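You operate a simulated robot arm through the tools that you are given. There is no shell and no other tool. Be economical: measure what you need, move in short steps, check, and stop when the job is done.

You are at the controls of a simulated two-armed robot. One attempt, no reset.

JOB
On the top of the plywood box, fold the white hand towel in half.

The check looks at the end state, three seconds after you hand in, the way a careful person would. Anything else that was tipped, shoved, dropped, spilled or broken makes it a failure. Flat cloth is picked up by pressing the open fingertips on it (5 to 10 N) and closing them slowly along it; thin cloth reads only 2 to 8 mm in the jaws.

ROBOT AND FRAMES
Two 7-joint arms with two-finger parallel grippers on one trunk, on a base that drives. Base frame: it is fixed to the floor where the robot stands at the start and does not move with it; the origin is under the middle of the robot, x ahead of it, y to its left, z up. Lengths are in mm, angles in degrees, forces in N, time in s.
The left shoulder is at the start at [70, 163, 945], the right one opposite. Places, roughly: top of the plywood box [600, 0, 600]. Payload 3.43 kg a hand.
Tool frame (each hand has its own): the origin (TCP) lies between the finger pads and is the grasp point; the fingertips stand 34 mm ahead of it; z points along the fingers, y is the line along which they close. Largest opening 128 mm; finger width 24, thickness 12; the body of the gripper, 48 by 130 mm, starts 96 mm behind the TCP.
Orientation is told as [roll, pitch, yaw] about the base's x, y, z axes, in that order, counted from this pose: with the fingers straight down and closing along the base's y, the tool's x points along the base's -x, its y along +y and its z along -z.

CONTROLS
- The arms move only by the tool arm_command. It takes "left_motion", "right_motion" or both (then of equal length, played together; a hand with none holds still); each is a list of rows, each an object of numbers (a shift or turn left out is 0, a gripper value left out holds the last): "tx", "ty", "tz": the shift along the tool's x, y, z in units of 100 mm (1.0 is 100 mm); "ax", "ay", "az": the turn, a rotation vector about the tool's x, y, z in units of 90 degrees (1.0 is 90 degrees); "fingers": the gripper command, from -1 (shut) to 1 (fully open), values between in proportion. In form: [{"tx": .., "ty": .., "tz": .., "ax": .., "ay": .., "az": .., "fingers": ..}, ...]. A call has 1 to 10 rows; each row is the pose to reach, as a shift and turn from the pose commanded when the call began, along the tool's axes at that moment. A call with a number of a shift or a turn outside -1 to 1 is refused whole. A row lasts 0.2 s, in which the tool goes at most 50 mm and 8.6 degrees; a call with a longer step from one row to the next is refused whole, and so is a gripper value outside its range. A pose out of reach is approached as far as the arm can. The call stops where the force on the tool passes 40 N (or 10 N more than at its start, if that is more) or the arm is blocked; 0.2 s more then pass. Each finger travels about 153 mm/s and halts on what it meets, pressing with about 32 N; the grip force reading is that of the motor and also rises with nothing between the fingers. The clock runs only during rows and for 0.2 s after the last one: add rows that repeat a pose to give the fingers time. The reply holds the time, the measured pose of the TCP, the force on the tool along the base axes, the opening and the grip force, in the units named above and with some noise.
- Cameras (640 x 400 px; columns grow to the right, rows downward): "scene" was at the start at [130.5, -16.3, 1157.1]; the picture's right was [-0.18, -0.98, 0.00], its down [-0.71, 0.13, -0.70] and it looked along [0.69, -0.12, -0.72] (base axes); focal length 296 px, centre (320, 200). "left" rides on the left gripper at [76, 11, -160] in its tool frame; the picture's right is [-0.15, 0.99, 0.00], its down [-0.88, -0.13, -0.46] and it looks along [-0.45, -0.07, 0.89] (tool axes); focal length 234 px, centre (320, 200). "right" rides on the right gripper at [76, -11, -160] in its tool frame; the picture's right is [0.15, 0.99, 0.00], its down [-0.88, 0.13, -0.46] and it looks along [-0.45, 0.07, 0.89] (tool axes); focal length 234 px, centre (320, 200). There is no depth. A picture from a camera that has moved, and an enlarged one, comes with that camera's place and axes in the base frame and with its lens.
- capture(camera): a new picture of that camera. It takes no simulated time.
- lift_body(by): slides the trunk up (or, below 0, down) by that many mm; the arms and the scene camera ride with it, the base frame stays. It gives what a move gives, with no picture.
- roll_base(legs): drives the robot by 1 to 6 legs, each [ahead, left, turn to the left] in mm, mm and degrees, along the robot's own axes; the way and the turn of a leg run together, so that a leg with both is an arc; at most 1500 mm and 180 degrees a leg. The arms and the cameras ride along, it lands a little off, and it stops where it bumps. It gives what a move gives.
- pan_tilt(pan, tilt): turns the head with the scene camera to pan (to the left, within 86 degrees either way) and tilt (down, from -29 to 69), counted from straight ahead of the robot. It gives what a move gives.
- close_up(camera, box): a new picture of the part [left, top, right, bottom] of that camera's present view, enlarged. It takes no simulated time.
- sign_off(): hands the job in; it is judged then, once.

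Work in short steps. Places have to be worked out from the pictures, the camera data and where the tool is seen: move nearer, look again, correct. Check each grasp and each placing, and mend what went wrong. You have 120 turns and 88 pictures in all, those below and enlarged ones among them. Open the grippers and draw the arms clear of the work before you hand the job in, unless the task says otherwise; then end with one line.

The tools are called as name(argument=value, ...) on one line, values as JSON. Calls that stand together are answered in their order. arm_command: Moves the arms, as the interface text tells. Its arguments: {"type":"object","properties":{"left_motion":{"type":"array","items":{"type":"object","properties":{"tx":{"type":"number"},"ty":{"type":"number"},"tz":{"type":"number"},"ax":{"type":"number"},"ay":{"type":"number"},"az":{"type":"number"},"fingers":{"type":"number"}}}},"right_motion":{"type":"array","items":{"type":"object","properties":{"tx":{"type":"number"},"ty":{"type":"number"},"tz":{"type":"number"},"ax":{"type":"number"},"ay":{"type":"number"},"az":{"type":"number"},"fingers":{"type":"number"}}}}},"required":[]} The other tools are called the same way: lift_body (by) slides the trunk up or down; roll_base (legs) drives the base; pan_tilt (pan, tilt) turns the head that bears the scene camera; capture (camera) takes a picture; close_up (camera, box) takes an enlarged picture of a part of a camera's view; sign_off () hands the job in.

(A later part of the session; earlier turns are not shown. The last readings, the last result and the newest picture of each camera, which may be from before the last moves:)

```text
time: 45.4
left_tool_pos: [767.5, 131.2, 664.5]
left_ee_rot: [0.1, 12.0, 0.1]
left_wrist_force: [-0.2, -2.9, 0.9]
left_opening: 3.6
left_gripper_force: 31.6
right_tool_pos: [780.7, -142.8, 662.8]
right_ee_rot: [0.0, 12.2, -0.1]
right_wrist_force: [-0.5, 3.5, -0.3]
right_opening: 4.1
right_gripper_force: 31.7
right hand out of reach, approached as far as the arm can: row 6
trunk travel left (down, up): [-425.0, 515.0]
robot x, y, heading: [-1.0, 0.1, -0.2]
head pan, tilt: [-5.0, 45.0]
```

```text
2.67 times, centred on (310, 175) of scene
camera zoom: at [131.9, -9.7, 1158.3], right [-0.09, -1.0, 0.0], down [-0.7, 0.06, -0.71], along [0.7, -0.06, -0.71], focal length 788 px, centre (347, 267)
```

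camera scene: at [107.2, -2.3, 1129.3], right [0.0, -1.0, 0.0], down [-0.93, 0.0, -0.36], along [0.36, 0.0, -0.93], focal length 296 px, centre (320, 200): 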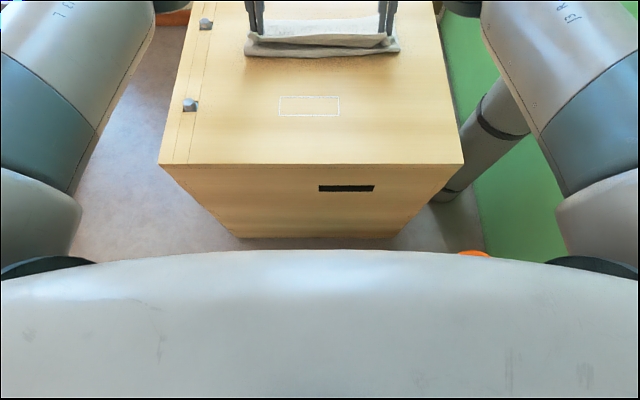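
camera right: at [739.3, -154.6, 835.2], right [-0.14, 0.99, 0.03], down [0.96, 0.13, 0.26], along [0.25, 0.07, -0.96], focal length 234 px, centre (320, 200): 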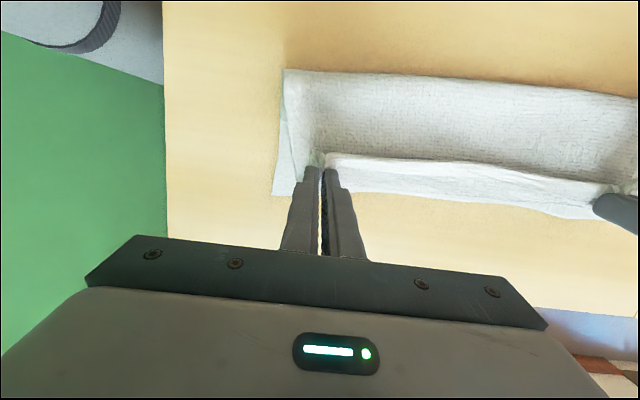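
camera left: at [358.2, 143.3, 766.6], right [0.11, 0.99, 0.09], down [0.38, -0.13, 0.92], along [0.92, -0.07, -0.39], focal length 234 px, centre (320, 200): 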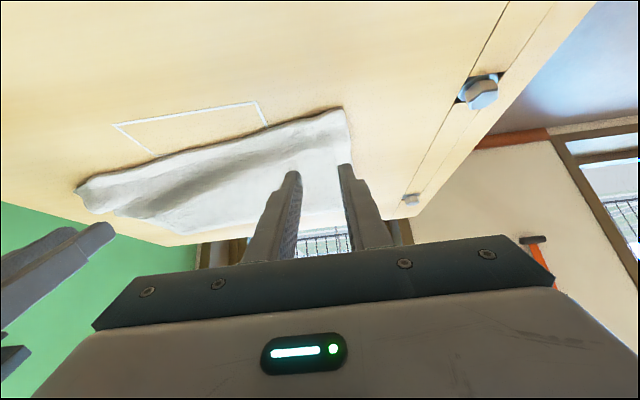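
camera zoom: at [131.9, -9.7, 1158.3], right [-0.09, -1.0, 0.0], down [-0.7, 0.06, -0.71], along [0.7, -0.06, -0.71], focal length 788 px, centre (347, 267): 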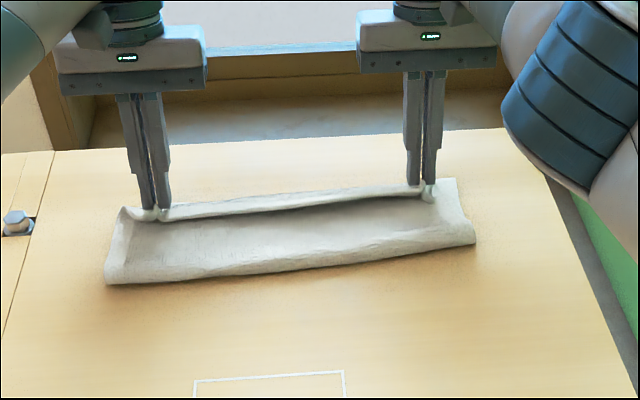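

I zoom in on the far strip to see whether the edge is curled back or whether this is just the bottom layer showing.

close_up(camera="right", box=[260, 130, 460, 230])

close_up(camera="scene", box=[310, 155, 380, 205])

```text
3.20 times, centred on (360, 180) of right
camera zoom: at [739.3, -154.6, 835.2], right [-0.14, 0.99, 0.03], down [0.96, 0.13, 0.26], along [0.25, 0.07, -0.96], focal length 749 px, centre (192, 264)
```

zoom: 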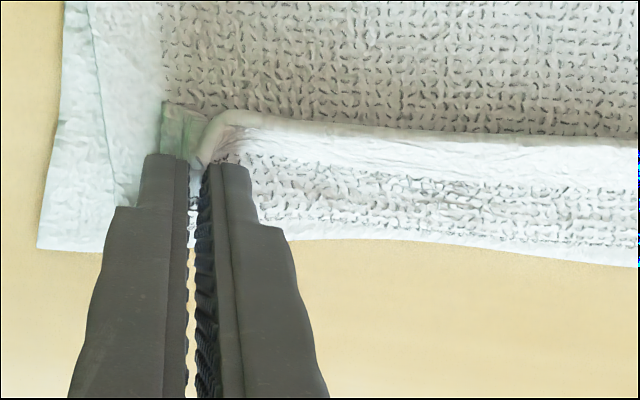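

```text
8.00 times, centred on (345, 180) of scene
camera zoom: at [131.9, -9.7, 1158.3], right [-0.09, -1.0, 0.0], down [-0.7, 0.06, -0.71], along [0.7, -0.06, -0.71], focal length 2365 px, centre (120, 360)
```

zoom: 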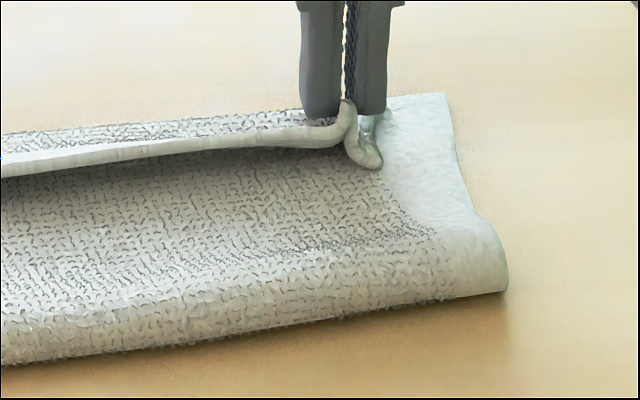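

The edge still curls back by about 20 mm. I'll set it down and release, then flip that small flap forward by sliding the forward-tilted fingertips under its lip.

arm_command(left_motion=[{"tx": -0.01, "tz": 0.06}, {"tx": -0.01, "tz": 0.06, "fingers": -0.9}, {"tx": -0.01, "tz": 0.06, "fingers": -0.8}, {"tx": -0.01, "tz": 0.06, "fingers": -0.75}, {"tx": -0.01, "tz": -0.05, "fingers": -0.7}, {"tx": -0.01, "tz": -0.4, "fingers": -0.7}, {"tx": 0.1, "tz": -0.75, "fingers": -0.7}], right_motion=[{"tx": -0.01, "tz": 0.06}, {"tx": -0.01, "tz": 0.06, "fingers": -0.9}, {"tx": -0.01, "tz": 0.06, "fingers": -0.8}, {"tx": -0.01, "tz": 0.06, "fingers": -0.75}, {"tx": -0.01, "tz": -0.05, "fingers": -0.7}, {"tx": 0.1, "tz": -0.4, "fingers": -0.7}, {"tx": 0.3, "tz": -0.75, "fingers": -0.7}])

capture(camera="right")

close_up(camera="scene", box=[215, 140, 395, 240])

```text
time: 47.0
left_tool_pos: [771.5, 132.7, 739.1]
left_ee_rot: [0.1, 12.1, -0.1]
left_wrist_force: [0.0, 1.0, 0.8]
left_opening: 19.3
left_gripper_force: 0.1
right_tool_pos: [765.6, -142.0, 743.4]
right_ee_rot: [0.0, 12.1, 0.0]
right_wrist_force: [-1.1, -0.6, -0.3]
right_opening: 19.3
right_gripper_force: 0.0
trunk travel left (down, up): [-425.0, 515.0]
robot x, y, heading: [-2.1, -2.2, 0.0]
head pan, tilt: [-5.0, 45.0]
```

```text
16 pictures are left
camera right: at [723.6, -154.5, 916.0], right [-0.14, 0.99, 0.03], down [0.96, 0.13, 0.26], along [0.26, 0.07, -0.96], focal length 234 px, centre (320, 200)
```

right: 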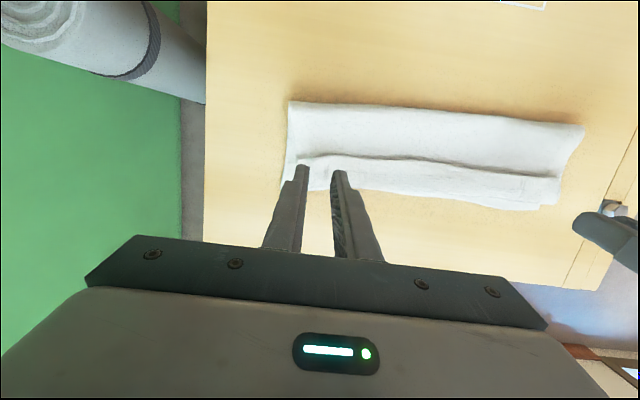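

```text
3.56 times, centred on (305, 190) of scene
camera zoom: at [131.1, -9.2, 1158.2], right [-0.09, -1.0, 0.0], down [-0.7, 0.06, -0.71], along [0.7, -0.06, -0.71], focal length 1051 px, centre (373, 236)
```

zoom: 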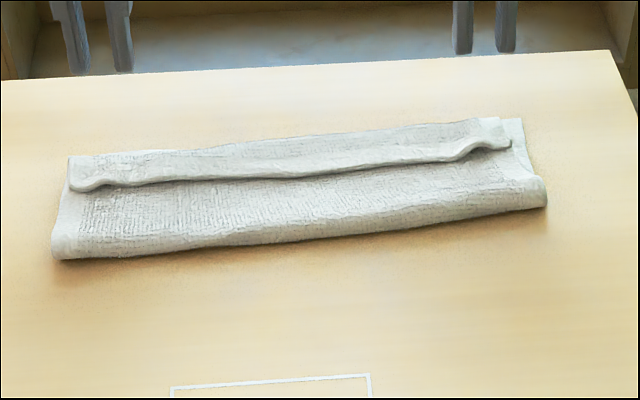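

The flap is about 38 mm and the crease is too far forward, because there wasn't enough tool rotation available at that reach. New plan: re-pinch the lip with 45° forward tilt, unfold, drag the whole towel about 90 mm toward me (where the arms can tilt back fully), and refold there. First I tilt and position above the lip.

arm_command(left_motion=[{"tx": 0.05, "tz": 0.0, "ay": -0.09, "fingers": -0.5}, {"tx": 0.1, "tz": 0.1, "ay": -0.18}, {"tx": 0.15, "ty": 0.02, "tz": 0.2, "ay": -0.27}, {"tx": 0.2, "ty": 0.04, "tz": 0.3, "ay": -0.36}, {"tx": 0.25, "ty": 0.04, "tz": 0.4, "ay": -0.45}, {"tx": 0.3, "ty": 0.04, "tz": 0.5, "ay": -0.54}, {"tx": 0.328, "ty": 0.04, "tz": 0.571, "ay": -0.63}, {"tx": 0.328, "ty": 0.04, "tz": 0.571, "ay": -0.63}], right_motion=[{"tx": 0.02, "tz": 0.0, "ay": -0.09, "fingers": -0.5}, {"tx": 0.04, "tz": 0.1, "ay": -0.18}, {"tx": 0.06, "ty": 0.02, "tz": 0.2, "ay": -0.27}, {"tx": 0.07, "ty": 0.02, "tz": 0.3, "ay": -0.36}, {"tx": 0.08, "ty": 0.02, "tz": 0.4, "ay": -0.45}, {"tx": 0.1, "ty": 0.02, "tz": 0.5, "ay": -0.54}, {"tx": 0.105, "ty": 0.02, "tz": 0.564, "ay": -0.63}, {"tx": 0.105, "ty": 0.02, "tz": 0.564, "ay": -0.63}])

capture(camera="left")

capture(camera="right")

```text
time: 48.8
left_tool_pos: [727.6, 136.6, 689.9]
left_ee_rot: [0.0, -44.7, 0.0]
left_wrist_force: [-0.1, 0.2, -1.0]
left_opening: 31.9
left_gripper_force: 0.0
right_tool_pos: [744.4, -141.0, 690.2]
right_ee_rot: [0.0, -44.7, 0.0]
right_wrist_force: [0.2, -0.1, 0.2]
right_opening: 32.1
right_gripper_force: 0.0
trunk travel left (down, up): [-425.0, 515.0]
robot x, y, heading: [-2.3, 3.3, 0.1]
head pan, tilt: [-5.0, 45.0]
```

```text
14 pictures are left
camera left: at [561.6, 148.7, 750.0], right [0.1, 0.99, 0.1], down [0.3, -0.13, 0.94], along [0.95, -0.07, -0.32], focal length 234 px, centre (320, 200)
```

left: 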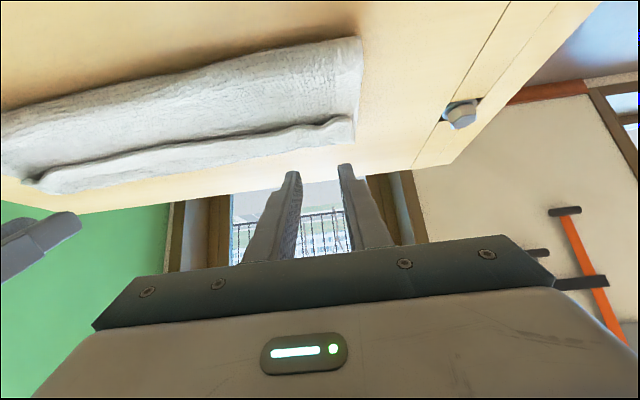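

```text
13 pictures are left
camera right: at [577.9, -152.9, 750.2], right [-0.1, 0.99, -0.1], down [0.3, 0.13, 0.94], along [0.95, 0.07, -0.32], focal length 234 px, centre (320, 200)
```

right: 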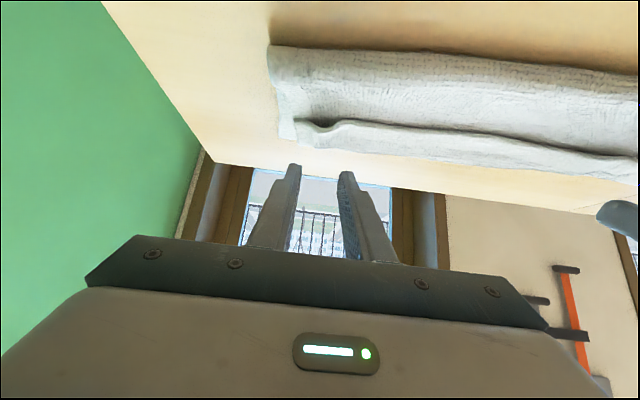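

Lips are at x≈725 (left) and 741 (right). I move 10 mm nearer and down to just above the flap.

arm_command(left_motion=[{"tx": 0.09, "tz": -0.05}, {"tx": 0.17, "tz": 0.03}, {"tx": 0.262, "tz": 0.12}, {"tx": 0.276, "tz": 0.134}, {"tx": 0.29, "tz": 0.148}, {"tx": 0.29, "tz": 0.148}], right_motion=[{"tx": 0.09, "tz": -0.05}, {"tx": 0.17, "tz": 0.03}, {"tx": 0.269, "tz": 0.113}, {"tx": 0.283, "tz": 0.127}, {"tx": 0.297, "tz": 0.141}, {"tx": 0.297, "tz": 0.141}])

```text
time: 50.1
left_tool_pos: [732.6, 160.7, 694.0]
left_ee_rot: [1.3, -47.6, 0.5]
left_wrist_force: [0.0, -0.6, 0.7]
left_opening: 32.1
left_gripper_force: 0.0
right_tool_pos: [733.8, -137.2, 664.8]
right_ee_rot: [-0.1, -44.8, 0.2]
right_wrist_force: [0.1, 0.0, 0.1]
right_opening: 32.0
right_gripper_force: 0.1
trunk travel left (down, up): [-425.0, 515.0]
robot x, y, heading: [-1.8, 3.0, 0.0]
head pan, tilt: [-5.0, 45.0]
```

The left hand deviated oddly, to (733,161,694). I wait a moment to see whether it settles.

arm_command(left_motion=[{"tx": 0}, {"tx": 0}], right_motion=[{"tx": 0}, {"tx": 0}])

capture(camera="scene")

```text
time: 50.8
left_tool_pos: [732.3, 160.6, 694.6]
left_ee_rot: [1.3, -47.6, 0.4]
left_wrist_force: [0.3, 0.5, -0.7]
left_opening: 32.4
left_gripper_force: 0.1
right_tool_pos: [732.2, -137.5, 665.3]
right_ee_rot: [-0.1, -44.8, 0.2]
right_wrist_force: [-0.1, 1.3, 0.3]
right_opening: 32.3
right_gripper_force: 0.1
trunk travel left (down, up): [-425.0, 515.0]
robot x, y, heading: [-1.9, -2.0, 0.1]
head pan, tilt: [-5.0, 45.0]
```

```text
12 pictures are left
camera scene: at [129.0, -6.4, 1161.5], right [-0.09, -1.0, 0.0], down [-0.7, 0.06, -0.71], along [0.71, -0.06, -0.7], focal length 296 px, centre (320, 200)
```

scene: 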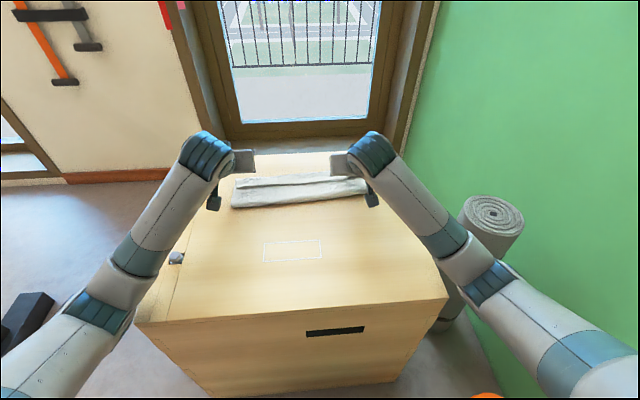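

The left forearm appears to be touching the box's left edge, because the elbow is low at this tilt. I raise both hands 50 mm, then raise the trunk to lift the elbows.

arm_command(left_motion=[{"tx": -0.15, "tz": -0.15}, {"tx": -0.3, "tz": -0.3}, {"tx": -0.35, "tz": -0.35}, {"tx": -0.35, "tz": -0.35}], right_motion=[{"tx": -0.15, "tz": -0.15}, {"tx": -0.3, "tz": -0.3}, {"tx": -0.35, "tz": -0.35}, {"tx": -0.35, "tz": -0.35}])

lift_body(by=150)

capture(camera="scene")

```text
time: 51.8
left_tool_pos: [715.0, 192.2, 708.9]
left_ee_rot: [1.6, -45.1, 2.0]
left_wrist_force: [0.2, 0.6, -0.6]
left_opening: 32.1
left_gripper_force: 0.2
right_tool_pos: [734.1, -113.0, 715.4]
right_ee_rot: [-1.3, -45.0, 2.2]
right_wrist_force: [0.2, -0.2, -0.6]
right_opening: 31.9
right_gripper_force: 0.0
trunk travel left (down, up): [-425.0, 515.0]
robot x, y, heading: [-2.0, 3.3, 1.2]
head pan, tilt: [-5.0, 45.0]
```

```text
time: 53.5
left_tool_pos: [718.1, 135.4, 856.9]
left_ee_rot: [0.0, -44.5, 0.0]
left_wrist_force: [0.7, 0.1, -1.2]
left_opening: 32.0
left_gripper_force: 0.0
right_tool_pos: [734.5, -140.2, 859.0]
right_ee_rot: [0.0, -44.6, -0.1]
right_wrist_force: [-0.4, -0.9, 0.2]
right_opening: 32.0
right_gripper_force: 0.0
trunk travel left (down, up): [-575.0, 365.0]
robot x, y, heading: [1.3, 2.1, 0.2]
head pan, tilt: [-5.0, 45.0]
```

```text
11 pictures are left
camera scene: at [132.5, -9.0, 1308.1], right [-0.09, -1.0, 0.0], down [-0.7, 0.06, -0.71], along [0.7, -0.06, -0.71], focal length 296 px, centre (320, 200)
```

scene: 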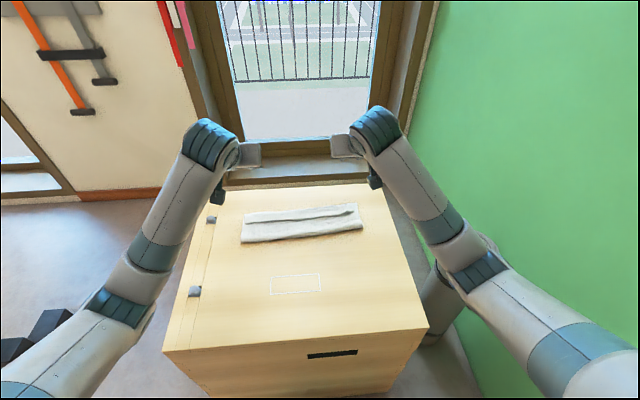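

The arms recovered with the trunk 150 mm higher, and the box and bolt positions are unchanged. I descend again toward the lips in two stages, checking that the poses track.

arm_command(left_motion=[{"tx": 0.25, "tz": 0.25}, {"tx": 0.5, "tz": 0.5}, {"tx": 0.75, "tz": 0.75}, {"tx": 0.95, "tz": 0.95}, {"tx": 0.95, "tz": 0.95}], right_motion=[{"tx": 0.25, "tz": 0.25}, {"tx": 0.5, "tz": 0.5}, {"tx": 0.75, "tz": 0.75}, {"tx": 0.95, "tz": 0.95}, {"tx": 0.95, "tz": 0.95}])

```text
time: 54.7
left_tool_pos: [718.7, 136.7, 723.5]
left_ee_rot: [0.1, -44.6, 0.0]
left_wrist_force: [0.0, 0.3, -0.1]
left_opening: 32.1
left_gripper_force: 0.2
right_tool_pos: [733.2, -139.5, 724.1]
right_ee_rot: [-0.1, -44.7, 0.0]
right_wrist_force: [-0.2, 0.1, -0.5]
right_opening: 32.1
right_gripper_force: 0.1
trunk travel left (down, up): [-575.0, 365.0]
robot x, y, heading: [-1.9, -0.9, -0.1]
head pan, tilt: [-5.0, 45.0]
```

Tracking well. I go down to z≈662.

arm_command(left_motion=[{"tx": 0.15, "tz": 0.15}, {"tx": 0.3, "tz": 0.3}, {"tx": 0.39, "tz": 0.39}, {"tx": 0.43, "tz": 0.43}, {"tx": 0.43, "tz": 0.43}], right_motion=[{"tx": 0.15, "tz": 0.15}, {"tx": 0.3, "tz": 0.3}, {"tx": 0.39, "tz": 0.39}, {"tx": 0.43, "tz": 0.43}, {"tx": 0.43, "tz": 0.43}])

close_up(camera="right", box=[240, 20, 640, 240])

```text
time: 55.9
left_tool_pos: [717.3, 136.1, 663.0]
left_ee_rot: [0.0, -44.7, 0.0]
left_wrist_force: [0.1, 0.4, -0.5]
left_opening: 31.8
left_gripper_force: 0.0
right_tool_pos: [734.3, -140.3, 662.5]
right_ee_rot: [0.0, -44.6, 0.1]
right_wrist_force: [-0.3, 0.2, 0.5]
right_opening: 32.2
right_gripper_force: 0.0
trunk travel left (down, up): [-575.0, 365.0]
robot x, y, heading: [-0.8, -4.3, 0.1]
head pan, tilt: [-5.0, 45.0]
```

```text
1.60 times, centred on (440, 130) of right
camera zoom: at [566.6, -153.3, 723.6], right [-0.1, 0.99, -0.1], down [0.31, 0.13, 0.94], along [0.95, 0.07, -0.32], focal length 375 px, centre (128, 312)
```

zoom: 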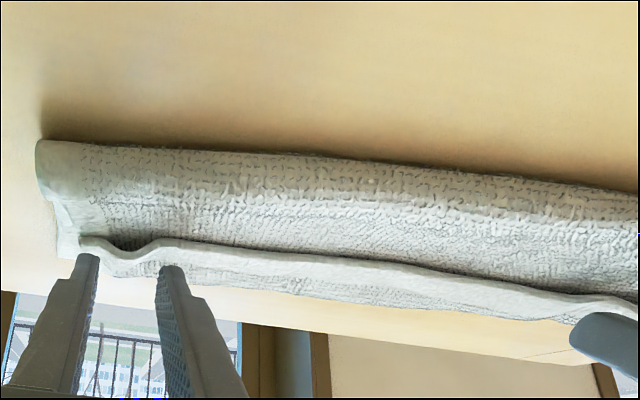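

The fingers straddle the raised lip bump. I press down a few mm more.

arm_command(left_motion=[{"tx": 0.02, "tz": 0.02}, {"tx": 0.04, "tz": 0.04}, {"tx": 0.05, "tz": 0.05}, {"tx": 0.05, "tz": 0.05}], right_motion=[{"tx": 0.02, "tz": 0.02}, {"tx": 0.04, "tz": 0.04}, {"tx": 0.05, "tz": 0.05}, {"tx": 0.05, "tz": 0.05}])

```text
time: 56.9
left_tool_pos: [717.0, 135.9, 655.5]
left_ee_rot: [0.0, -44.6, -0.1]
left_wrist_force: [-0.3, -0.7, 1.7]
left_opening: 32.1
left_gripper_force: 0.1
right_tool_pos: [732.6, -139.2, 656.4]
right_ee_rot: [0.0, -44.6, 0.0]
right_wrist_force: [0.0, 0.0, 0.9]
right_opening: 31.5
right_gripper_force: 0.1
trunk travel left (down, up): [-575.0, 365.0]
robot x, y, heading: [-0.3, 0.5, -0.0]
head pan, tilt: [-5.0, 45.0]
```

Touching lightly; I press 4 mm more for a firmer contact.

arm_command(left_motion=[{"tx": 0.014, "tz": 0.014}, {"tx": 0.025, "tz": 0.025}, {"tx": 0.025, "tz": 0.025}], right_motion=[{"tx": 0.014, "tz": 0.014}, {"tx": 0.03, "tz": 0.03}, {"tx": 0.03, "tz": 0.03}])

```text
time: 57.7
left_tool_pos: [718.3, 136.9, 652.7]
left_ee_rot: [-0.1, -44.6, -0.1]
left_wrist_force: [0.5, 0.4, 3.0]
left_opening: 32.3
left_gripper_force: 0.1
right_tool_pos: [733.7, -140.6, 653.0]
right_ee_rot: [-0.1, -44.7, -0.1]
right_wrist_force: [0.4, -0.5, 2.0]
right_opening: 31.6
right_gripper_force: 0.1
trunk travel left (down, up): [-575.0, 365.0]
robot x, y, heading: [-0.1, 2.0, -0.1]
head pan, tilt: [-5.0, 45.0]
```

With 2–3 N on the flap, I add 2 mm while closing slowly.

arm_command(left_motion=[{"tx": 0.014, "tz": 0.014, "fingers": -0.57}, {"tx": 0.014, "tz": 0.014, "fingers": -0.63}, {"tx": 0.014, "tz": 0.014, "fingers": -0.69}, {"tx": 0.014, "tz": 0.014, "fingers": -0.75}, {"tx": 0.014, "tz": 0.014, "fingers": -0.81}, {"tx": 0.014, "tz": 0.014, "fingers": -0.87}, {"tx": 0.014, "tz": 0.014, "fingers": -0.93}, {"tx": 0.014, "tz": 0.014, "fingers": -1}, {"tx": 0.014, "tz": 0.014, "fingers": -1}, {"tx": 0.014, "tz": 0.014, "fingers": -1}], right_motion=[{"tx": 0.014, "tz": 0.014, "fingers": -0.57}, {"tx": 0.014, "tz": 0.014, "fingers": -0.63}, {"tx": 0.014, "tz": 0.014, "fingers": -0.69}, {"tx": 0.014, "tz": 0.014, "fingers": -0.75}, {"tx": 0.014, "tz": 0.014, "fingers": -0.81}, {"tx": 0.014, "tz": 0.014, "fingers": -0.87}, {"tx": 0.014, "tz": 0.014, "fingers": -0.93}, {"tx": 0.014, "tz": 0.014, "fingers": -1}, {"tx": 0.014, "tz": 0.014, "fingers": -1}, {"tx": 0.014, "tz": 0.014, "fingers": -1}])

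close_up(camera="right", box=[240, 20, 640, 240])

```text
time: 59.9
left_tool_pos: [717.1, 136.0, 650.6]
left_ee_rot: [0.1, -44.8, 0.0]
left_wrist_force: [-0.5, -2.9, 4.9]
left_opening: 3.8
left_gripper_force: 32.1
right_tool_pos: [732.6, -141.3, 649.9]
right_ee_rot: [0.0, -44.6, 0.1]
right_wrist_force: [0.2, 3.6, 4.0]
right_opening: 2.2
right_gripper_force: 32.6
trunk travel left (down, up): [-575.0, 365.0]
robot x, y, heading: [-3.1, 1.6, -0.0]
head pan, tilt: [-5.0, 45.0]
```

```text
1.60 times, centred on (440, 130) of right
camera zoom: at [566.0, -152.5, 710.9], right [-0.1, 0.99, -0.1], down [0.31, 0.13, 0.94], along [0.95, 0.07, -0.32], focal length 375 px, centre (128, 312)
```

zoom: 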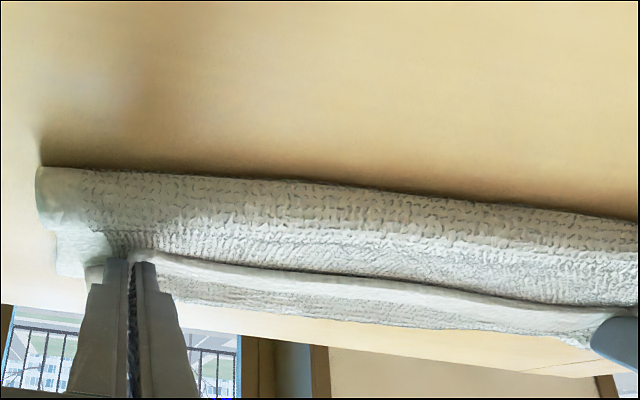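

Both hold cloth (3.8 and 2.2 mm). I lift and carry back toward the near side.

arm_command(left_motion=[{"tx": -0.13, "tz": -0.18}, {"tx": -0.262, "tz": -0.361}, {"tx": -0.255, "tz": -0.53}, {"tx": -0.247, "tz": -0.7}, {"tx": -0.22, "tz": -0.85}, {"tx": -0.19, "tz": -0.99}], right_motion=[{"tx": -0.13, "tz": -0.18}, {"tx": -0.262, "tz": -0.361}, {"tx": -0.255, "tz": -0.53}, {"tx": -0.247, "tz": -0.7}, {"tx": -0.22, "tz": -0.85}, {"tx": -0.19, "tz": -0.99}])

capture(camera="scene")

```text
time: 61.3
left_tool_pos: [660.4, 137.1, 734.3]
left_ee_rot: [0.0, -44.5, -0.1]
left_wrist_force: [1.1, -3.6, -0.5]
left_opening: 3.4
left_gripper_force: 32.1
right_tool_pos: [676.7, -140.6, 734.4]
right_ee_rot: [-0.2, -44.7, 0.0]
right_wrist_force: [-0.4, 2.2, 0.0]
right_opening: 2.3
right_gripper_force: 32.6
trunk travel left (down, up): [-575.0, 365.0]
robot x, y, heading: [-1.4, -2.6, 0.2]
head pan, tilt: [-5.0, 45.0]
```

```text
8 pictures are left
camera scene: at [131.5, -9.3, 1308.2], right [-0.09, -1.0, 0.0], down [-0.7, 0.06, -0.71], along [0.7, -0.06, -0.71], focal length 296 px, centre (320, 200)
```

scene: 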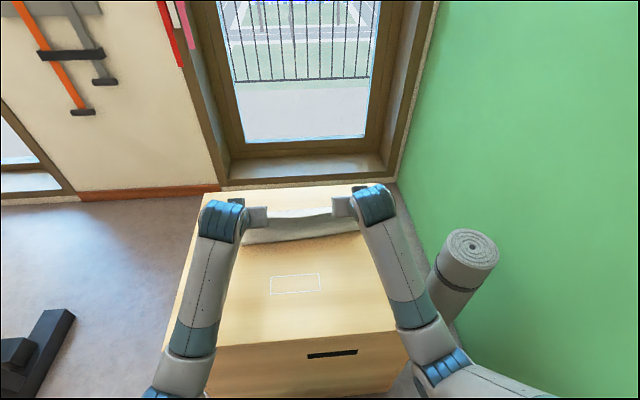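

The towel is lifting again. I carry the edge back and down, gradually turning the tools upright, to unfold it fully and start dragging it toward me.

arm_command(left_motion=[{"tx": 0.19, "tz": -0.1}, {"tx": 0.382, "tz": -0.198}, {"tx": 0.63, "tz": -0.28, "ay": 0.04}, {"tx": 0.884, "tz": -0.375, "ay": 0.078}], right_motion=[{"tx": 0.19, "tz": -0.1}, {"tx": 0.382, "tz": -0.198}, {"tx": 0.63, "tz": -0.28, "ay": 0.04}, {"tx": 0.884, "tz": -0.375, "ay": 0.078}])

arm_command(left_motion=[{"tx": 0.18, "tz": -0.03, "ay": 0.045}, {"tx": 0.356, "tz": -0.055, "ay": 0.089}, {"tx": 0.63, "tz": -0.079, "ay": 0.178}, {"tx": 0.832, "tz": -0.211, "ay": 0.267}, {"tx": 0.98, "tz": -0.314, "ay": 0.355}], right_motion=[{"tx": 0.18, "tz": -0.03, "ay": 0.045}, {"tx": 0.356, "tz": -0.055, "ay": 0.089}, {"tx": 0.63, "tz": -0.079, "ay": 0.178}, {"tx": 0.832, "tz": -0.211, "ay": 0.267}, {"tx": 0.98, "tz": -0.314, "ay": 0.355}])

```text
time: 62.3
left_tool_pos: [571.3, 137.5, 698.7]
left_ee_rot: [-0.1, -37.5, 0.0]
left_wrist_force: [0.6, -2.7, 0.0]
left_opening: 3.8
left_gripper_force: 32.6
right_tool_pos: [587.2, -139.1, 699.0]
right_ee_rot: [0.1, -37.6, 0.0]
right_wrist_force: [-0.8, 2.9, -0.7]
right_opening: 2.5
right_gripper_force: 32.3
trunk travel left (down, up): [-575.0, 365.0]
robot x, y, heading: [-0.6, -4.3, -0.0]
head pan, tilt: [-5.0, 45.0]
```

```text
time: 63.4
left_tool_pos: [487.9, 245.2, 649.4]
left_ee_rot: [13.0, -12.9, -1.1]
left_wrist_force: [-5.0, -2.9, 24.5]
left_opening: 3.2
left_gripper_force: 31.6
left hand out of reach, approached as far as the arm can: row 5
right_tool_pos: [502.3, -250.1, 646.3]
right_ee_rot: [-12.4, -11.8, 0.4]
right_wrist_force: [-10.1, -0.5, 14.6]
right_opening: 0.0
right_gripper_force: 31.8
right hand out of reach, approached as far as the arm can: row 5
trunk travel left (down, up): [-575.0, 365.0]
robot x, y, heading: [3.7, -0.7, -0.1]
head pan, tilt: [-5.0, 45.0]
stopped in row 5 (left hand): the force on the tool passed its limit (the readings are from after the stop); the commanded pose is now the measured one
```

Near the body the arms ran out of reach and swung outward; the right has lost the cloth. I look at the situation before moving.

capture(camera="scene")

```text
7 pictures are left
camera scene: at [128.1, -9.5, 1309.4], right [-0.09, -1.0, 0.0], down [-0.7, 0.06, -0.71], along [0.71, -0.06, -0.7], focal length 296 px, centre (320, 200)
```

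scene: 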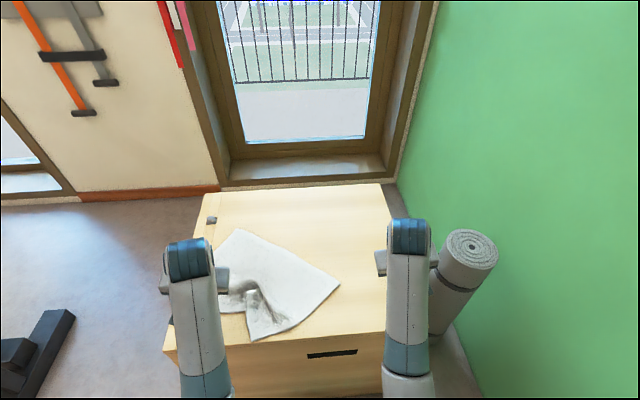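

The towel is still on the box, but rotated and bunched at the left hand. New idea that avoids the curl: pinch the outer (far) edge with upright fingers, lift the whole towel, touch its lower edge down far out, lay half moving toward me, then fold forward. The held edge then already points the right way. First I release the left and raise both hands.

arm_command(left_motion=[{"tz": 0.0, "fingers": -0.85}, {"tz": -0.05, "fingers": -0.7}, {"tz": -0.3, "fingers": -0.7}, {"tz": -0.65, "fingers": -0.7}, {"tz": -1.0, "fingers": -0.7}], right_motion=[{"tz": -0.05}, {"tz": -0.1}, {"tz": -0.3}, {"tz": -0.65}, {"tz": -1.0}])

```text
time: 63.8
left_tool_pos: [491.1, 245.6, 649.5]
left_ee_rot: [13.0, -13.0, -1.0]
left_wrist_force: [-3.8, -1.7, 21.2]
left_opening: 7.8
left_gripper_force: 0.1
right_tool_pos: [499.8, -253.8, 646.5]
right_ee_rot: [-12.8, -11.6, 0.6]
right_wrist_force: [-3.0, -1.2, 7.1]
right_opening: 0.0
right_gripper_force: 32.3
trunk travel left (down, up): [-575.0, 365.0]
robot x, y, heading: [-2.8, -0.9, -0.1]
head pan, tilt: [-5.0, 45.0]
stopped in row 1 (left hand): the force on the tool passed its limit (the readings are from after the stop); the commanded pose is now the measured one
```

It stopped because of contact force. I simply raise both now, without a hold row.

arm_command(left_motion=[{"tz": -0.2, "fingers": -0.75}, {"tz": -0.5, "fingers": -0.7}, {"tz": -0.9, "fingers": -0.7}], right_motion=[{"tz": -0.2}, {"tz": -0.5}, {"tz": -0.9}])

```text
time: 64.4
left_tool_pos: [469.9, 331.0, 692.2]
left_ee_rot: [24.7, -11.2, -1.2]
left_wrist_force: [0.3, -0.4, 0.3]
left_opening: 19.3
left_gripper_force: 0.1
left hand out of reach, approached as far as the arm can: row 3
right_tool_pos: [481.4, -340.9, 691.8]
right_ee_rot: [-24.6, -10.2, 0.4]
right_wrist_force: [-0.7, 0.5, 0.8]
right_opening: 0.0
right_gripper_force: 31.4
right hand out of reach, approached as far as the arm can: row 3
trunk travel left (down, up): [-575.0, 365.0]
robot x, y, heading: [-2.0, -1.0, -0.2]
head pan, tilt: [-5.0, 45.0]
stopped in row 3 (left hand): the arm was blocked; the commanded pose is now the measured one
```

The arms are near a joint limit close to the body. I move forward and up while straightening the tools.

arm_command(left_motion=[{"tx": -0.25, "tz": -0.05, "ax": 0.07, "ay": 0.03}, {"tx": -0.5, "tz": -0.1, "ax": 0.14, "ay": 0.06}, {"tx": -0.75, "tz": -0.15, "ax": 0.21, "ay": 0.09}, {"tx": -0.95, "tz": -0.2, "ax": 0.274, "ay": 0.124}, {"tx": -0.95, "tz": -0.2, "ax": 0.274, "ay": 0.124}], right_motion=[{"tx": -0.25, "tz": -0.05, "ax": -0.07, "ay": 0.03}, {"tx": -0.5, "tz": -0.1, "ax": -0.14, "ay": 0.06}, {"tx": -0.75, "tz": -0.15, "ax": -0.21, "ay": 0.09}, {"tx": -0.95, "tz": -0.2, "ax": -0.273, "ay": 0.113}, {"tx": -0.95, "tz": -0.2, "ax": -0.273, "ay": 0.113}])

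```text
time: 65.1
left_tool_pos: [512.6, 403.7, 726.1]
left_ee_rot: [18.4, -5.8, 3.6]
left_wrist_force: [0.6, 0.4, -0.9]
left_opening: 19.1
left_gripper_force: 0.0
left hand out of reach, approached as far as the arm can: row 3
right_tool_pos: [524.4, -399.1, 722.8]
right_ee_rot: [-16.5, -4.6, -4.0]
right_wrist_force: [0.1, 0.1, 0.1]
right_opening: 0.0
right_gripper_force: 31.3
trunk travel left (down, up): [-575.0, 365.0]
robot x, y, heading: [0.3, -0.6, 0.1]
head pan, tilt: [-5.0, 45.0]
stopped in row 3 (left hand): the arm was blocked; the commanded pose is now the measured one
```

Still drifting outward but coming free. I continue forward and up with the hands straightening further.

arm_command(left_motion=[{"tx": -0.2, "tz": -0.2}, {"tx": -0.4, "tz": -0.4}, {"tx": -0.6, "tz": -0.6}, {"tx": -0.8, "tz": -0.7}], right_motion=[{"tx": -0.2, "tz": -0.2}, {"tx": -0.4, "tz": -0.4}, {"tx": -0.6, "tz": -0.6}, {"tx": -0.8, "tz": -0.7}])

```text
time: 66.1
left_tool_pos: [586.8, 387.7, 799.8]
left_ee_rot: [18.3, -5.7, 3.5]
left_wrist_force: [-0.6, 0.1, 0.0]
left_opening: 19.3
left_gripper_force: 0.1
right_tool_pos: [601.0, -384.1, 796.5]
right_ee_rot: [-16.4, -4.5, -4.0]
right_wrist_force: [-0.7, -0.2, -0.8]
right_opening: 0.0
right_gripper_force: 31.7
trunk travel left (down, up): [-575.0, 365.0]
robot x, y, heading: [1.6, 2.7, 0.1]
head pan, tilt: [-5.0, 45.0]
```

Tracking is good again. I straighten both tools while moving inward and up.

arm_command(left_motion=[{"tx": -0.15, "ty": -0.21, "tz": -0.12, "ax": 0.05, "ay": 0.015, "az": 0.01}, {"tx": -0.3, "ty": -0.42, "tz": -0.24, "ax": 0.1, "ay": 0.03, "az": 0.02}, {"tx": -0.45, "ty": -0.63, "tz": -0.36, "ax": 0.15, "ay": 0.045, "az": 0.03}, {"tx": -0.6, "ty": -0.84, "tz": -0.485, "ax": 0.203, "ay": 0.063, "az": 0.04}, {"tx": -0.6, "ty": -0.84, "tz": -0.485, "ax": 0.203, "ay": 0.063, "az": 0.04}], right_motion=[{"tx": 0.05, "ty": 0.225, "tz": -0.12, "ax": -0.045, "ay": 0.012, "az": -0.01}, {"tx": 0.1, "ty": 0.45, "tz": -0.24, "ax": -0.09, "ay": 0.025, "az": -0.02}, {"tx": 0.15, "ty": 0.68, "tz": -0.36, "ax": -0.135, "ay": 0.037, "az": -0.03}, {"tx": 0.2, "ty": 0.9, "tz": -0.47, "ax": -0.182, "ay": 0.05, "az": -0.04}, {"tx": 0.2, "ty": 0.9, "tz": -0.47, "ax": -0.182, "ay": 0.05, "az": -0.04}])

```text
time: 67.3
left_tool_pos: [663.9, 308.2, 820.2]
left_ee_rot: [0.1, 0.4, 0.9]
left_wrist_force: [-0.2, 0.1, -0.2]
left_opening: 19.4
left_gripper_force: 0.1
left hand out of reach, approached as far as the arm can: row 3, 4, 5
right_tool_pos: [627.9, -328.3, 793.3]
right_ee_rot: [-0.1, 0.2, -1.2]
right_wrist_force: [-0.9, -0.4, -0.3]
right_opening: 0.0
right_gripper_force: 32.8
right hand out of reach, approached as far as the arm can: row 2, 3, 4, 5
trunk travel left (down, up): [-575.0, 365.0]
robot x, y, heading: [4.0, 0.3, 0.2]
head pan, tilt: [-5.0, 45.0]
```

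Both tools are upright. I move inward.

arm_command(left_motion=[{"tx": -0.08, "ty": -0.3}, {"tx": -0.16, "ty": -0.6, "tz": 0.1}, {"tx": -0.24, "ty": -0.9, "tz": 0.15}, {"tx": -0.24, "ty": -1.0, "tz": 0.2}], right_motion=[{"tx": 0.0, "ty": 0.3}, {"tx": 0.0, "ty": 0.6}, {"tx": 0.0, "ty": 0.9}, {"tx": 0.0, "ty": 1.0}])

```text
time: 68.3
left_tool_pos: [709.7, 220.6, 789.3]
left_ee_rot: [0.4, 0.4, 1.2]
left_wrist_force: [-0.1, 0.4, 0.4]
left_opening: 19.0
left_gripper_force: 0.1
left hand out of reach, approached as far as the arm can: row 1, 2, 3, 4
right_tool_pos: [678.9, -268.7, 773.1]
right_ee_rot: [-0.5, -0.7, -2.2]
right_wrist_force: [-0.9, 0.0, 0.0]
right_opening: 0.1
right_gripper_force: 31.8
right hand out of reach, approached as far as the arm can: row 1, 2, 3, 4
trunk travel left (down, up): [-575.0, 365.0]
robot x, y, heading: [2.1, -2.1, -0.1]
head pan, tilt: [-5.0, 45.0]
```

The arms seem stuck in an awkward elbow branch. I lift them toward a start-like height relative to the shoulders to free them.

arm_command(left_motion=[{"tz": -0.4}, {"tz": -0.8}, {"tz": -1.0}, {"tz": -1.0}], right_motion=[{"tz": -0.4}, {"tz": -0.8}, {"tz": -1.0}, {"tz": -1.0}])

capture(camera="scene")

```text
time: 69.3
left_tool_pos: [738.7, 232.3, 877.8]
left_ee_rot: [0.3, 0.5, 0.9]
left_wrist_force: [0.0, -0.6, -0.2]
left_opening: 19.3
left_gripper_force: 0.0
left hand out of reach, approached as far as the arm can: row 1, 2, 3, 4
right_tool_pos: [700.4, -275.1, 846.1]
right_ee_rot: [-0.1, 0.4, -0.9]
right_wrist_force: [-0.4, -0.1, 0.9]
right_opening: 0.0
right_gripper_force: 31.8
right hand out of reach, approached as far as the arm can: row 1, 2, 3, 4
trunk travel left (down, up): [-575.0, 365.0]
robot x, y, heading: [5.2, -1.2, -0.1]
head pan, tilt: [-5.0, 45.0]
```

```text
6 pictures are left
camera scene: at [132.7, -8.6, 1308.1], right [-0.09, -1.0, 0.0], down [-0.7, 0.06, -0.71], along [0.7, -0.06, -0.71], focal length 296 px, centre (320, 200)
```

scene: 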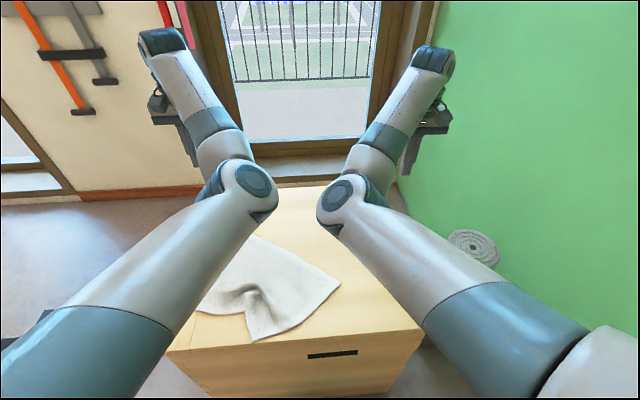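

The elbows have flipped inward. I stretch both arms out forward (above everything) so the elbows can swing back to their outer side.

arm_command(left_motion=[{"tx": -0.3, "tz": -0.1, "ty": 0.1}, {"tx": -0.6, "tz": -0.2, "ty": 0.2}, {"tx": -0.9, "tz": -0.3, "ty": 0.3}, {"tx": -1.0, "tz": -0.3, "ty": 0.3}], right_motion=[{"tx": -0.3, "tz": -0.1, "ty": -0.1}, {"tx": -0.6, "tz": -0.2, "ty": -0.2}, {"tx": -0.9, "tz": -0.3, "ty": -0.3}, {"tx": -1.0, "tz": -0.3, "ty": -0.3}])

```text
time: 70.3
left_tool_pos: [833.8, 262.1, 909.1]
left_ee_rot: [0.2, 0.4, 1.0]
left_wrist_force: [-0.4, 0.0, -0.5]
left_opening: 19.0
left_gripper_force: 0.1
left hand out of reach, approached as far as the arm can: row 4
right_tool_pos: [800.2, -309.0, 876.0]
right_ee_rot: [0.0, 0.5, -1.0]
right_wrist_force: [-0.2, -0.8, -0.4]
right_opening: 0.0
right_gripper_force: 31.6
trunk travel left (down, up): [-575.0, 365.0]
robot x, y, heading: [1.8, -0.5, -0.1]
head pan, tilt: [-5.0, 45.0]
```

Left is nearly straight. I extend the right too, then pull both back inward and see if tracking is free.

arm_command(left_motion=[{"tx": 0.0}, {"tx": -0.1, "ty": -0.3}, {"tx": -0.1, "ty": -0.6}, {"tx": -0.1, "ty": -0.9}, {"tx": 0.1, "ty": -1.0}], right_motion=[{"tx": -0.3}, {"tx": -0.5, "ty": 0.3}, {"tx": -0.5, "ty": 0.6}, {"tx": -0.5, "ty": 0.9}, {"tx": -0.2, "ty": 1.0}])

```text
time: 71.5
left_tool_pos: [828.9, 161.2, 908.6]
left_ee_rot: [0.2, 0.7, 0.9]
left_wrist_force: [0.3, 0.2, -0.2]
left_opening: 19.3
left_gripper_force: 0.1
left hand out of reach, approached as far as the arm can: row 2, 3, 4, 5
right_tool_pos: [833.3, -207.5, 875.3]
right_ee_rot: [-0.2, 0.5, -1.2]
right_wrist_force: [-0.8, -0.9, 0.4]
right_opening: 0.0
right_gripper_force: 31.6
right hand out of reach, approached as far as the arm can: row 2, 3, 4, 5
trunk travel left (down, up): [-575.0, 365.0]
robot x, y, heading: [1.3, -1.7, 0.0]
head pan, tilt: [-5.0, 45.0]
```

Both followed inward at nearly full stretch. Now I retract along −x and see whether they track freely.

arm_command(left_motion=[{"tx": 0.3, "ty": -0.05}, {"tx": 0.6, "ty": -0.1}, {"tx": 0.9, "ty": -0.15}, {"tx": 1.0, "ty": -0.2}], right_motion=[{"tx": 0.3, "ty": 0.1}, {"tx": 0.6, "ty": 0.2}, {"tx": 0.9, "ty": 0.3}, {"tx": 1.0, "ty": 0.4}])

close_up(camera="scene", box=[0, 0, 640, 400])

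```text
time: 72.5
left_tool_pos: [823.8, 131.5, 914.6]
left_ee_rot: [0.1, 0.5, 0.9]
left_wrist_force: [0.7, -0.7, 0.4]
left_opening: 19.3
left_gripper_force: 0.0
left hand out of reach, approached as far as the arm can: row 1, 2, 3, 4
right_tool_pos: [831.2, -167.9, 877.6]
right_ee_rot: [-0.1, 0.5, -1.1]
right_wrist_force: [0.5, -0.5, 0.5]
right_opening: 0.0
right_gripper_force: 32.1
right hand out of reach, approached as far as the arm can: row 1, 2, 3, 4
trunk travel left (down, up): [-575.0, 365.0]
robot x, y, heading: [0.8, -1.3, 0.2]
head pan, tilt: [-5.0, 45.0]
```

```text
1.00 times, centred on (320, 200) of scene
camera zoom: at [132.5, -8.8, 1308.2], right [-0.09, -1.0, 0.0], down [-0.7, 0.06, -0.71], along [0.7, -0.06, -0.71], focal length 296 px, centre (320, 200)
```

zoom: 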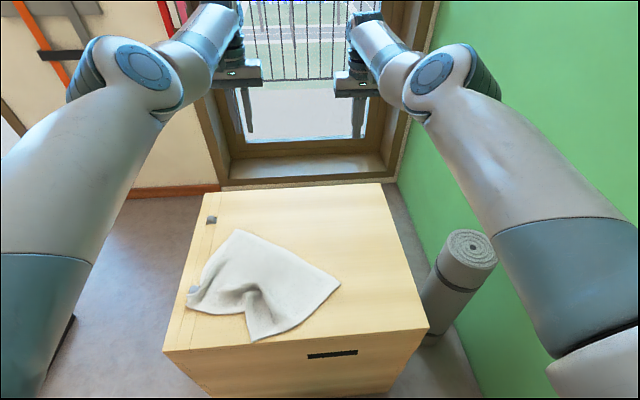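

The elbows are outside again. Retracting at this height is blocked, so I try descending first with a little retraction.

arm_command(left_motion=[{"tz": 0.3}, {"tz": 0.6}, {"tz": 0.9}, {"tx": 0.2, "tz": 1.0}, {"tx": 0.5, "tz": 1.0}], right_motion=[{"tz": 0.3}, {"tz": 0.6}, {"tz": 0.9}, {"tx": 0.2, "tz": 1.0}, {"tx": 0.5, "tz": 1.0}])

```text
time: 73.7
left_tool_pos: [823.7, 124.3, 812.7]
left_ee_rot: [0.2, 0.7, 0.9]
left_wrist_force: [0.1, -0.3, -0.4]
left_opening: 19.1
left_gripper_force: 0.0
left hand out of reach, approached as far as the arm can: row 4, 5
right_tool_pos: [826.2, -159.8, 773.3]
right_ee_rot: [-0.1, 0.5, -1.1]
right_wrist_force: [-0.2, 0.6, -0.6]
right_opening: 0.0
right_gripper_force: 31.8
right hand out of reach, approached as far as the arm can: row 4, 5
trunk travel left (down, up): [-575.0, 365.0]
robot x, y, heading: [3.0, -2.9, 0.2]
head pan, tilt: [-5.0, 45.0]
```

Vertical motion is free but retraction is not. I test retracting with a forward tilt of the tools.

arm_command(left_motion=[{"tx": 0.05, "ay": -0.09}, {"tx": 0.1, "ay": -0.18}, {"tx": 0.3, "ay": -0.27}, {"tx": 0.5, "ay": -0.36}, {"tx": 0.7, "ay": -0.36}], right_motion=[{"tx": 0.05, "ay": 0.09}, {"tx": 0.1, "ay": 0.18}, {"tx": 0.3, "ay": 0.27}, {"tx": 0.5, "ay": 0.27}, {"tx": 0.7, "ay": 0.27}])

```text
time: 74.9
left_tool_pos: [940.2, 89.2, 795.1]
left_ee_rot: [0.3, -31.9, 0.8]
left_wrist_force: [0.4, 0.3, 0.8]
left_opening: 19.4
left_gripper_force: 0.2
left hand out of reach, approached as far as the arm can: row 1, 2, 3, 4, 5
right_tool_pos: [731.2, -171.9, 784.5]
right_ee_rot: [-0.1, 24.7, -1.1]
right_wrist_force: [-0.6, 0.9, 0.0]
right_opening: 0.2
right_gripper_force: 32.2
right hand out of reach, approached as far as the arm can: row 1, 2, 3, 4, 5
trunk travel left (down, up): [-575.0, 365.0]
robot x, y, heading: [4.0, 1.0, 0.1]
head pan, tilt: [-5.0, 45.0]
```

Both wrists seem pinned at a joint limit (tool nearly in line with the forearm). I bring the tools back to vertical at that limit, then yaw them, which should let the forearm roll free the wrist.

arm_command(left_motion=[{"tx": 0.2, "ay": 0.09}, {"tx": 0.4, "ay": 0.18}, {"tx": 0.6, "ay": 0.27}, {"tx": 0.8, "ay": 0.355}], right_motion=[{"tx": -0.25, "ay": -0.09}, {"tx": -0.5, "ay": -0.18}, {"tx": -0.75, "ay": -0.27}, {"tx": -0.95, "ay": -0.275}])

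arm_command(left_motion=[{"az": 0.09}, {"az": 0.18}, {"az": 0.27}, {"az": 0.36}, {"az": 0.45}, {"az": 0.54}, {"az": 0.63}, {"az": 0.72}, {"az": 0.81}, {"az": 0.9}], right_motion=[{"az": -0.09}, {"az": -0.18}, {"az": -0.27}, {"az": -0.36}, {"az": -0.45}, {"az": -0.54}, {"az": -0.63}, {"az": -0.72}, {"az": -0.81}, {"az": -0.9}])

```text
time: 75.9
left_tool_pos: [818.8, 113.5, 750.9]
left_ee_rot: [0.2, 0.3, 1.0]
left_wrist_force: [0.9, 0.2, -0.3]
left_opening: 19.2
left_gripper_force: 0.0
left hand out of reach, approached as far as the arm can: row 1, 2, 3, 4
right_tool_pos: [819.3, -173.9, 744.5]
right_ee_rot: [-0.1, -0.1, -1.2]
right_wrist_force: [0.3, 0.2, 0.1]
right_opening: 0.0
right_gripper_force: 31.8
trunk travel left (down, up): [-575.0, 365.0]
robot x, y, heading: [-1.3, 2.7, -0.1]
head pan, tilt: [-5.0, 45.0]
```

```text
time: 78.1
left_tool_pos: [818.9, 111.6, 751.7]
left_ee_rot: [-0.1, 0.2, -80.3]
left_wrist_force: [0.0, 0.4, 0.8]
left_opening: 19.5
left_gripper_force: 0.1
right_tool_pos: [817.1, -175.5, 744.9]
right_ee_rot: [-0.1, 0.0, 80.1]
right_wrist_force: [-0.2, 0.1, 0.3]
right_opening: 0.1
right_gripper_force: 32.5
trunk travel left (down, up): [-575.0, 365.0]
robot x, y, heading: [0.4, 0.1, 0.2]
head pan, tilt: [-5.0, 45.0]
```

Yaw worked. I test retraction along −x in this yaw.

arm_command(left_motion=[{"tx": 0.05, "ty": -0.3}, {"tx": 0.1, "ty": -0.6}, {"tx": 0.17, "ty": -0.95}], right_motion=[{"tx": 0.05, "ty": 0.3}, {"tx": 0.1, "ty": 0.6}, {"tx": 0.17, "ty": 0.95}])

```text
time: 78.9
left_tool_pos: [812.8, 96.4, 741.5]
left_ee_rot: [0.0, 0.4, -80.1]
left_wrist_force: [-2.0, -0.5, 0.3]
left_opening: 19.0
left_gripper_force: 0.0
left hand out of reach, approached as far as the arm can: row 1, 2, 3
right_tool_pos: [719.4, -176.2, 743.9]
right_ee_rot: [-0.1, -0.1, 79.9]
right_wrist_force: [0.3, 0.5, 0.0]
right_opening: 0.3
right_gripper_force: 32.2
trunk travel left (down, up): [-575.0, 365.0]
robot x, y, heading: [4.4, 2.0, 0.3]
head pan, tilt: [-5.0, 45.0]
```

The right is free. I return the right's yaw to 0 and swing the left's yaw the other way.

arm_command(left_motion=[{"az": -0.09}, {"az": -0.18}, {"az": -0.27}, {"az": -0.36}, {"az": -0.45}, {"az": -0.54}, {"az": -0.63}, {"az": -0.72}, {"az": -0.81}, {"az": -0.9}], right_motion=[{"az": 0.09}, {"az": 0.18}, {"az": 0.27}, {"az": 0.36}, {"az": 0.45}, {"az": 0.54}, {"az": 0.63}, {"az": 0.72}, {"az": 0.81}, {"az": 0.89}])

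arm_command(left_motion=[{"az": -0.09}, {"az": -0.18}, {"az": -0.27}, {"az": -0.36}, {"az": -0.45}, {"az": -0.54}, {"az": -0.63}, {"az": -0.72}, {"az": -0.81}, {"az": -0.9}], right_motion=[{"tx": 0.2}, {"tx": 0.4}, {"tx": 0.6}, {"tx": 0.6}, {"tx": 0.6}, {"tx": 0.6}, {"tx": 0.6}, {"tx": 0.6}, {"tx": 0.6}, {"tx": 0.6}])

```text
time: 81.1
left_tool_pos: [814.5, 99.2, 741.7]
left_ee_rot: [0.2, -0.1, 1.0]
left_wrist_force: [0.6, -0.1, 0.0]
left_opening: 19.4
left_gripper_force: 0.0
right_tool_pos: [720.4, -174.4, 743.9]
right_ee_rot: [-0.1, -0.1, -0.3]
right_wrist_force: [-0.2, -0.4, 0.2]
right_opening: 0.0
right_gripper_force: 31.8
trunk travel left (down, up): [-575.0, 365.0]
robot x, y, heading: [1.7, -1.0, 0.0]
head pan, tilt: [-5.0, 45.0]
```

```text
time: 83.3
left_tool_pos: [816.2, 98.5, 741.3]
left_ee_rot: [0.0, -0.1, 82.1]
left_wrist_force: [-0.6, -0.1, 1.0]
left_opening: 19.0
left_gripper_force: 0.1
right_tool_pos: [662.0, -174.5, 743.7]
right_ee_rot: [-0.1, -0.2, -0.3]
right_wrist_force: [0.0, -0.5, -0.5]
right_opening: 0.0
right_gripper_force: 32.4
trunk travel left (down, up): [-575.0, 365.0]
robot x, y, heading: [1.3, -0.1, 0.3]
head pan, tilt: [-5.0, 45.0]
```

The right is fully free. I test the left's retraction at this yaw.

arm_command(left_motion=[{"tx": 0.04, "ty": 0.3}, {"tx": 0.08, "ty": 0.6}, {"tx": 0.13, "ty": 0.94}])

```text
time: 84.1
left_tool_pos: [808.9, 84.2, 728.8]
left_ee_rot: [0.0, -0.2, 81.9]
left_wrist_force: [-0.1, -0.4, 0.3]
left_opening: 19.2
left_gripper_force: 0.1
left hand out of reach, approached as far as the arm can: row 1, 2, 3
right_tool_pos: [661.9, -174.7, 744.3]
right_ee_rot: [-0.2, -0.1, -0.2]
right_wrist_force: [0.0, 0.2, -0.3]
right_opening: 0.3
right_gripper_force: 32.3
trunk travel left (down, up): [-575.0, 365.0]
robot x, y, heading: [-2.6, -1.3, -0.0]
head pan, tilt: [-5.0, 45.0]
```

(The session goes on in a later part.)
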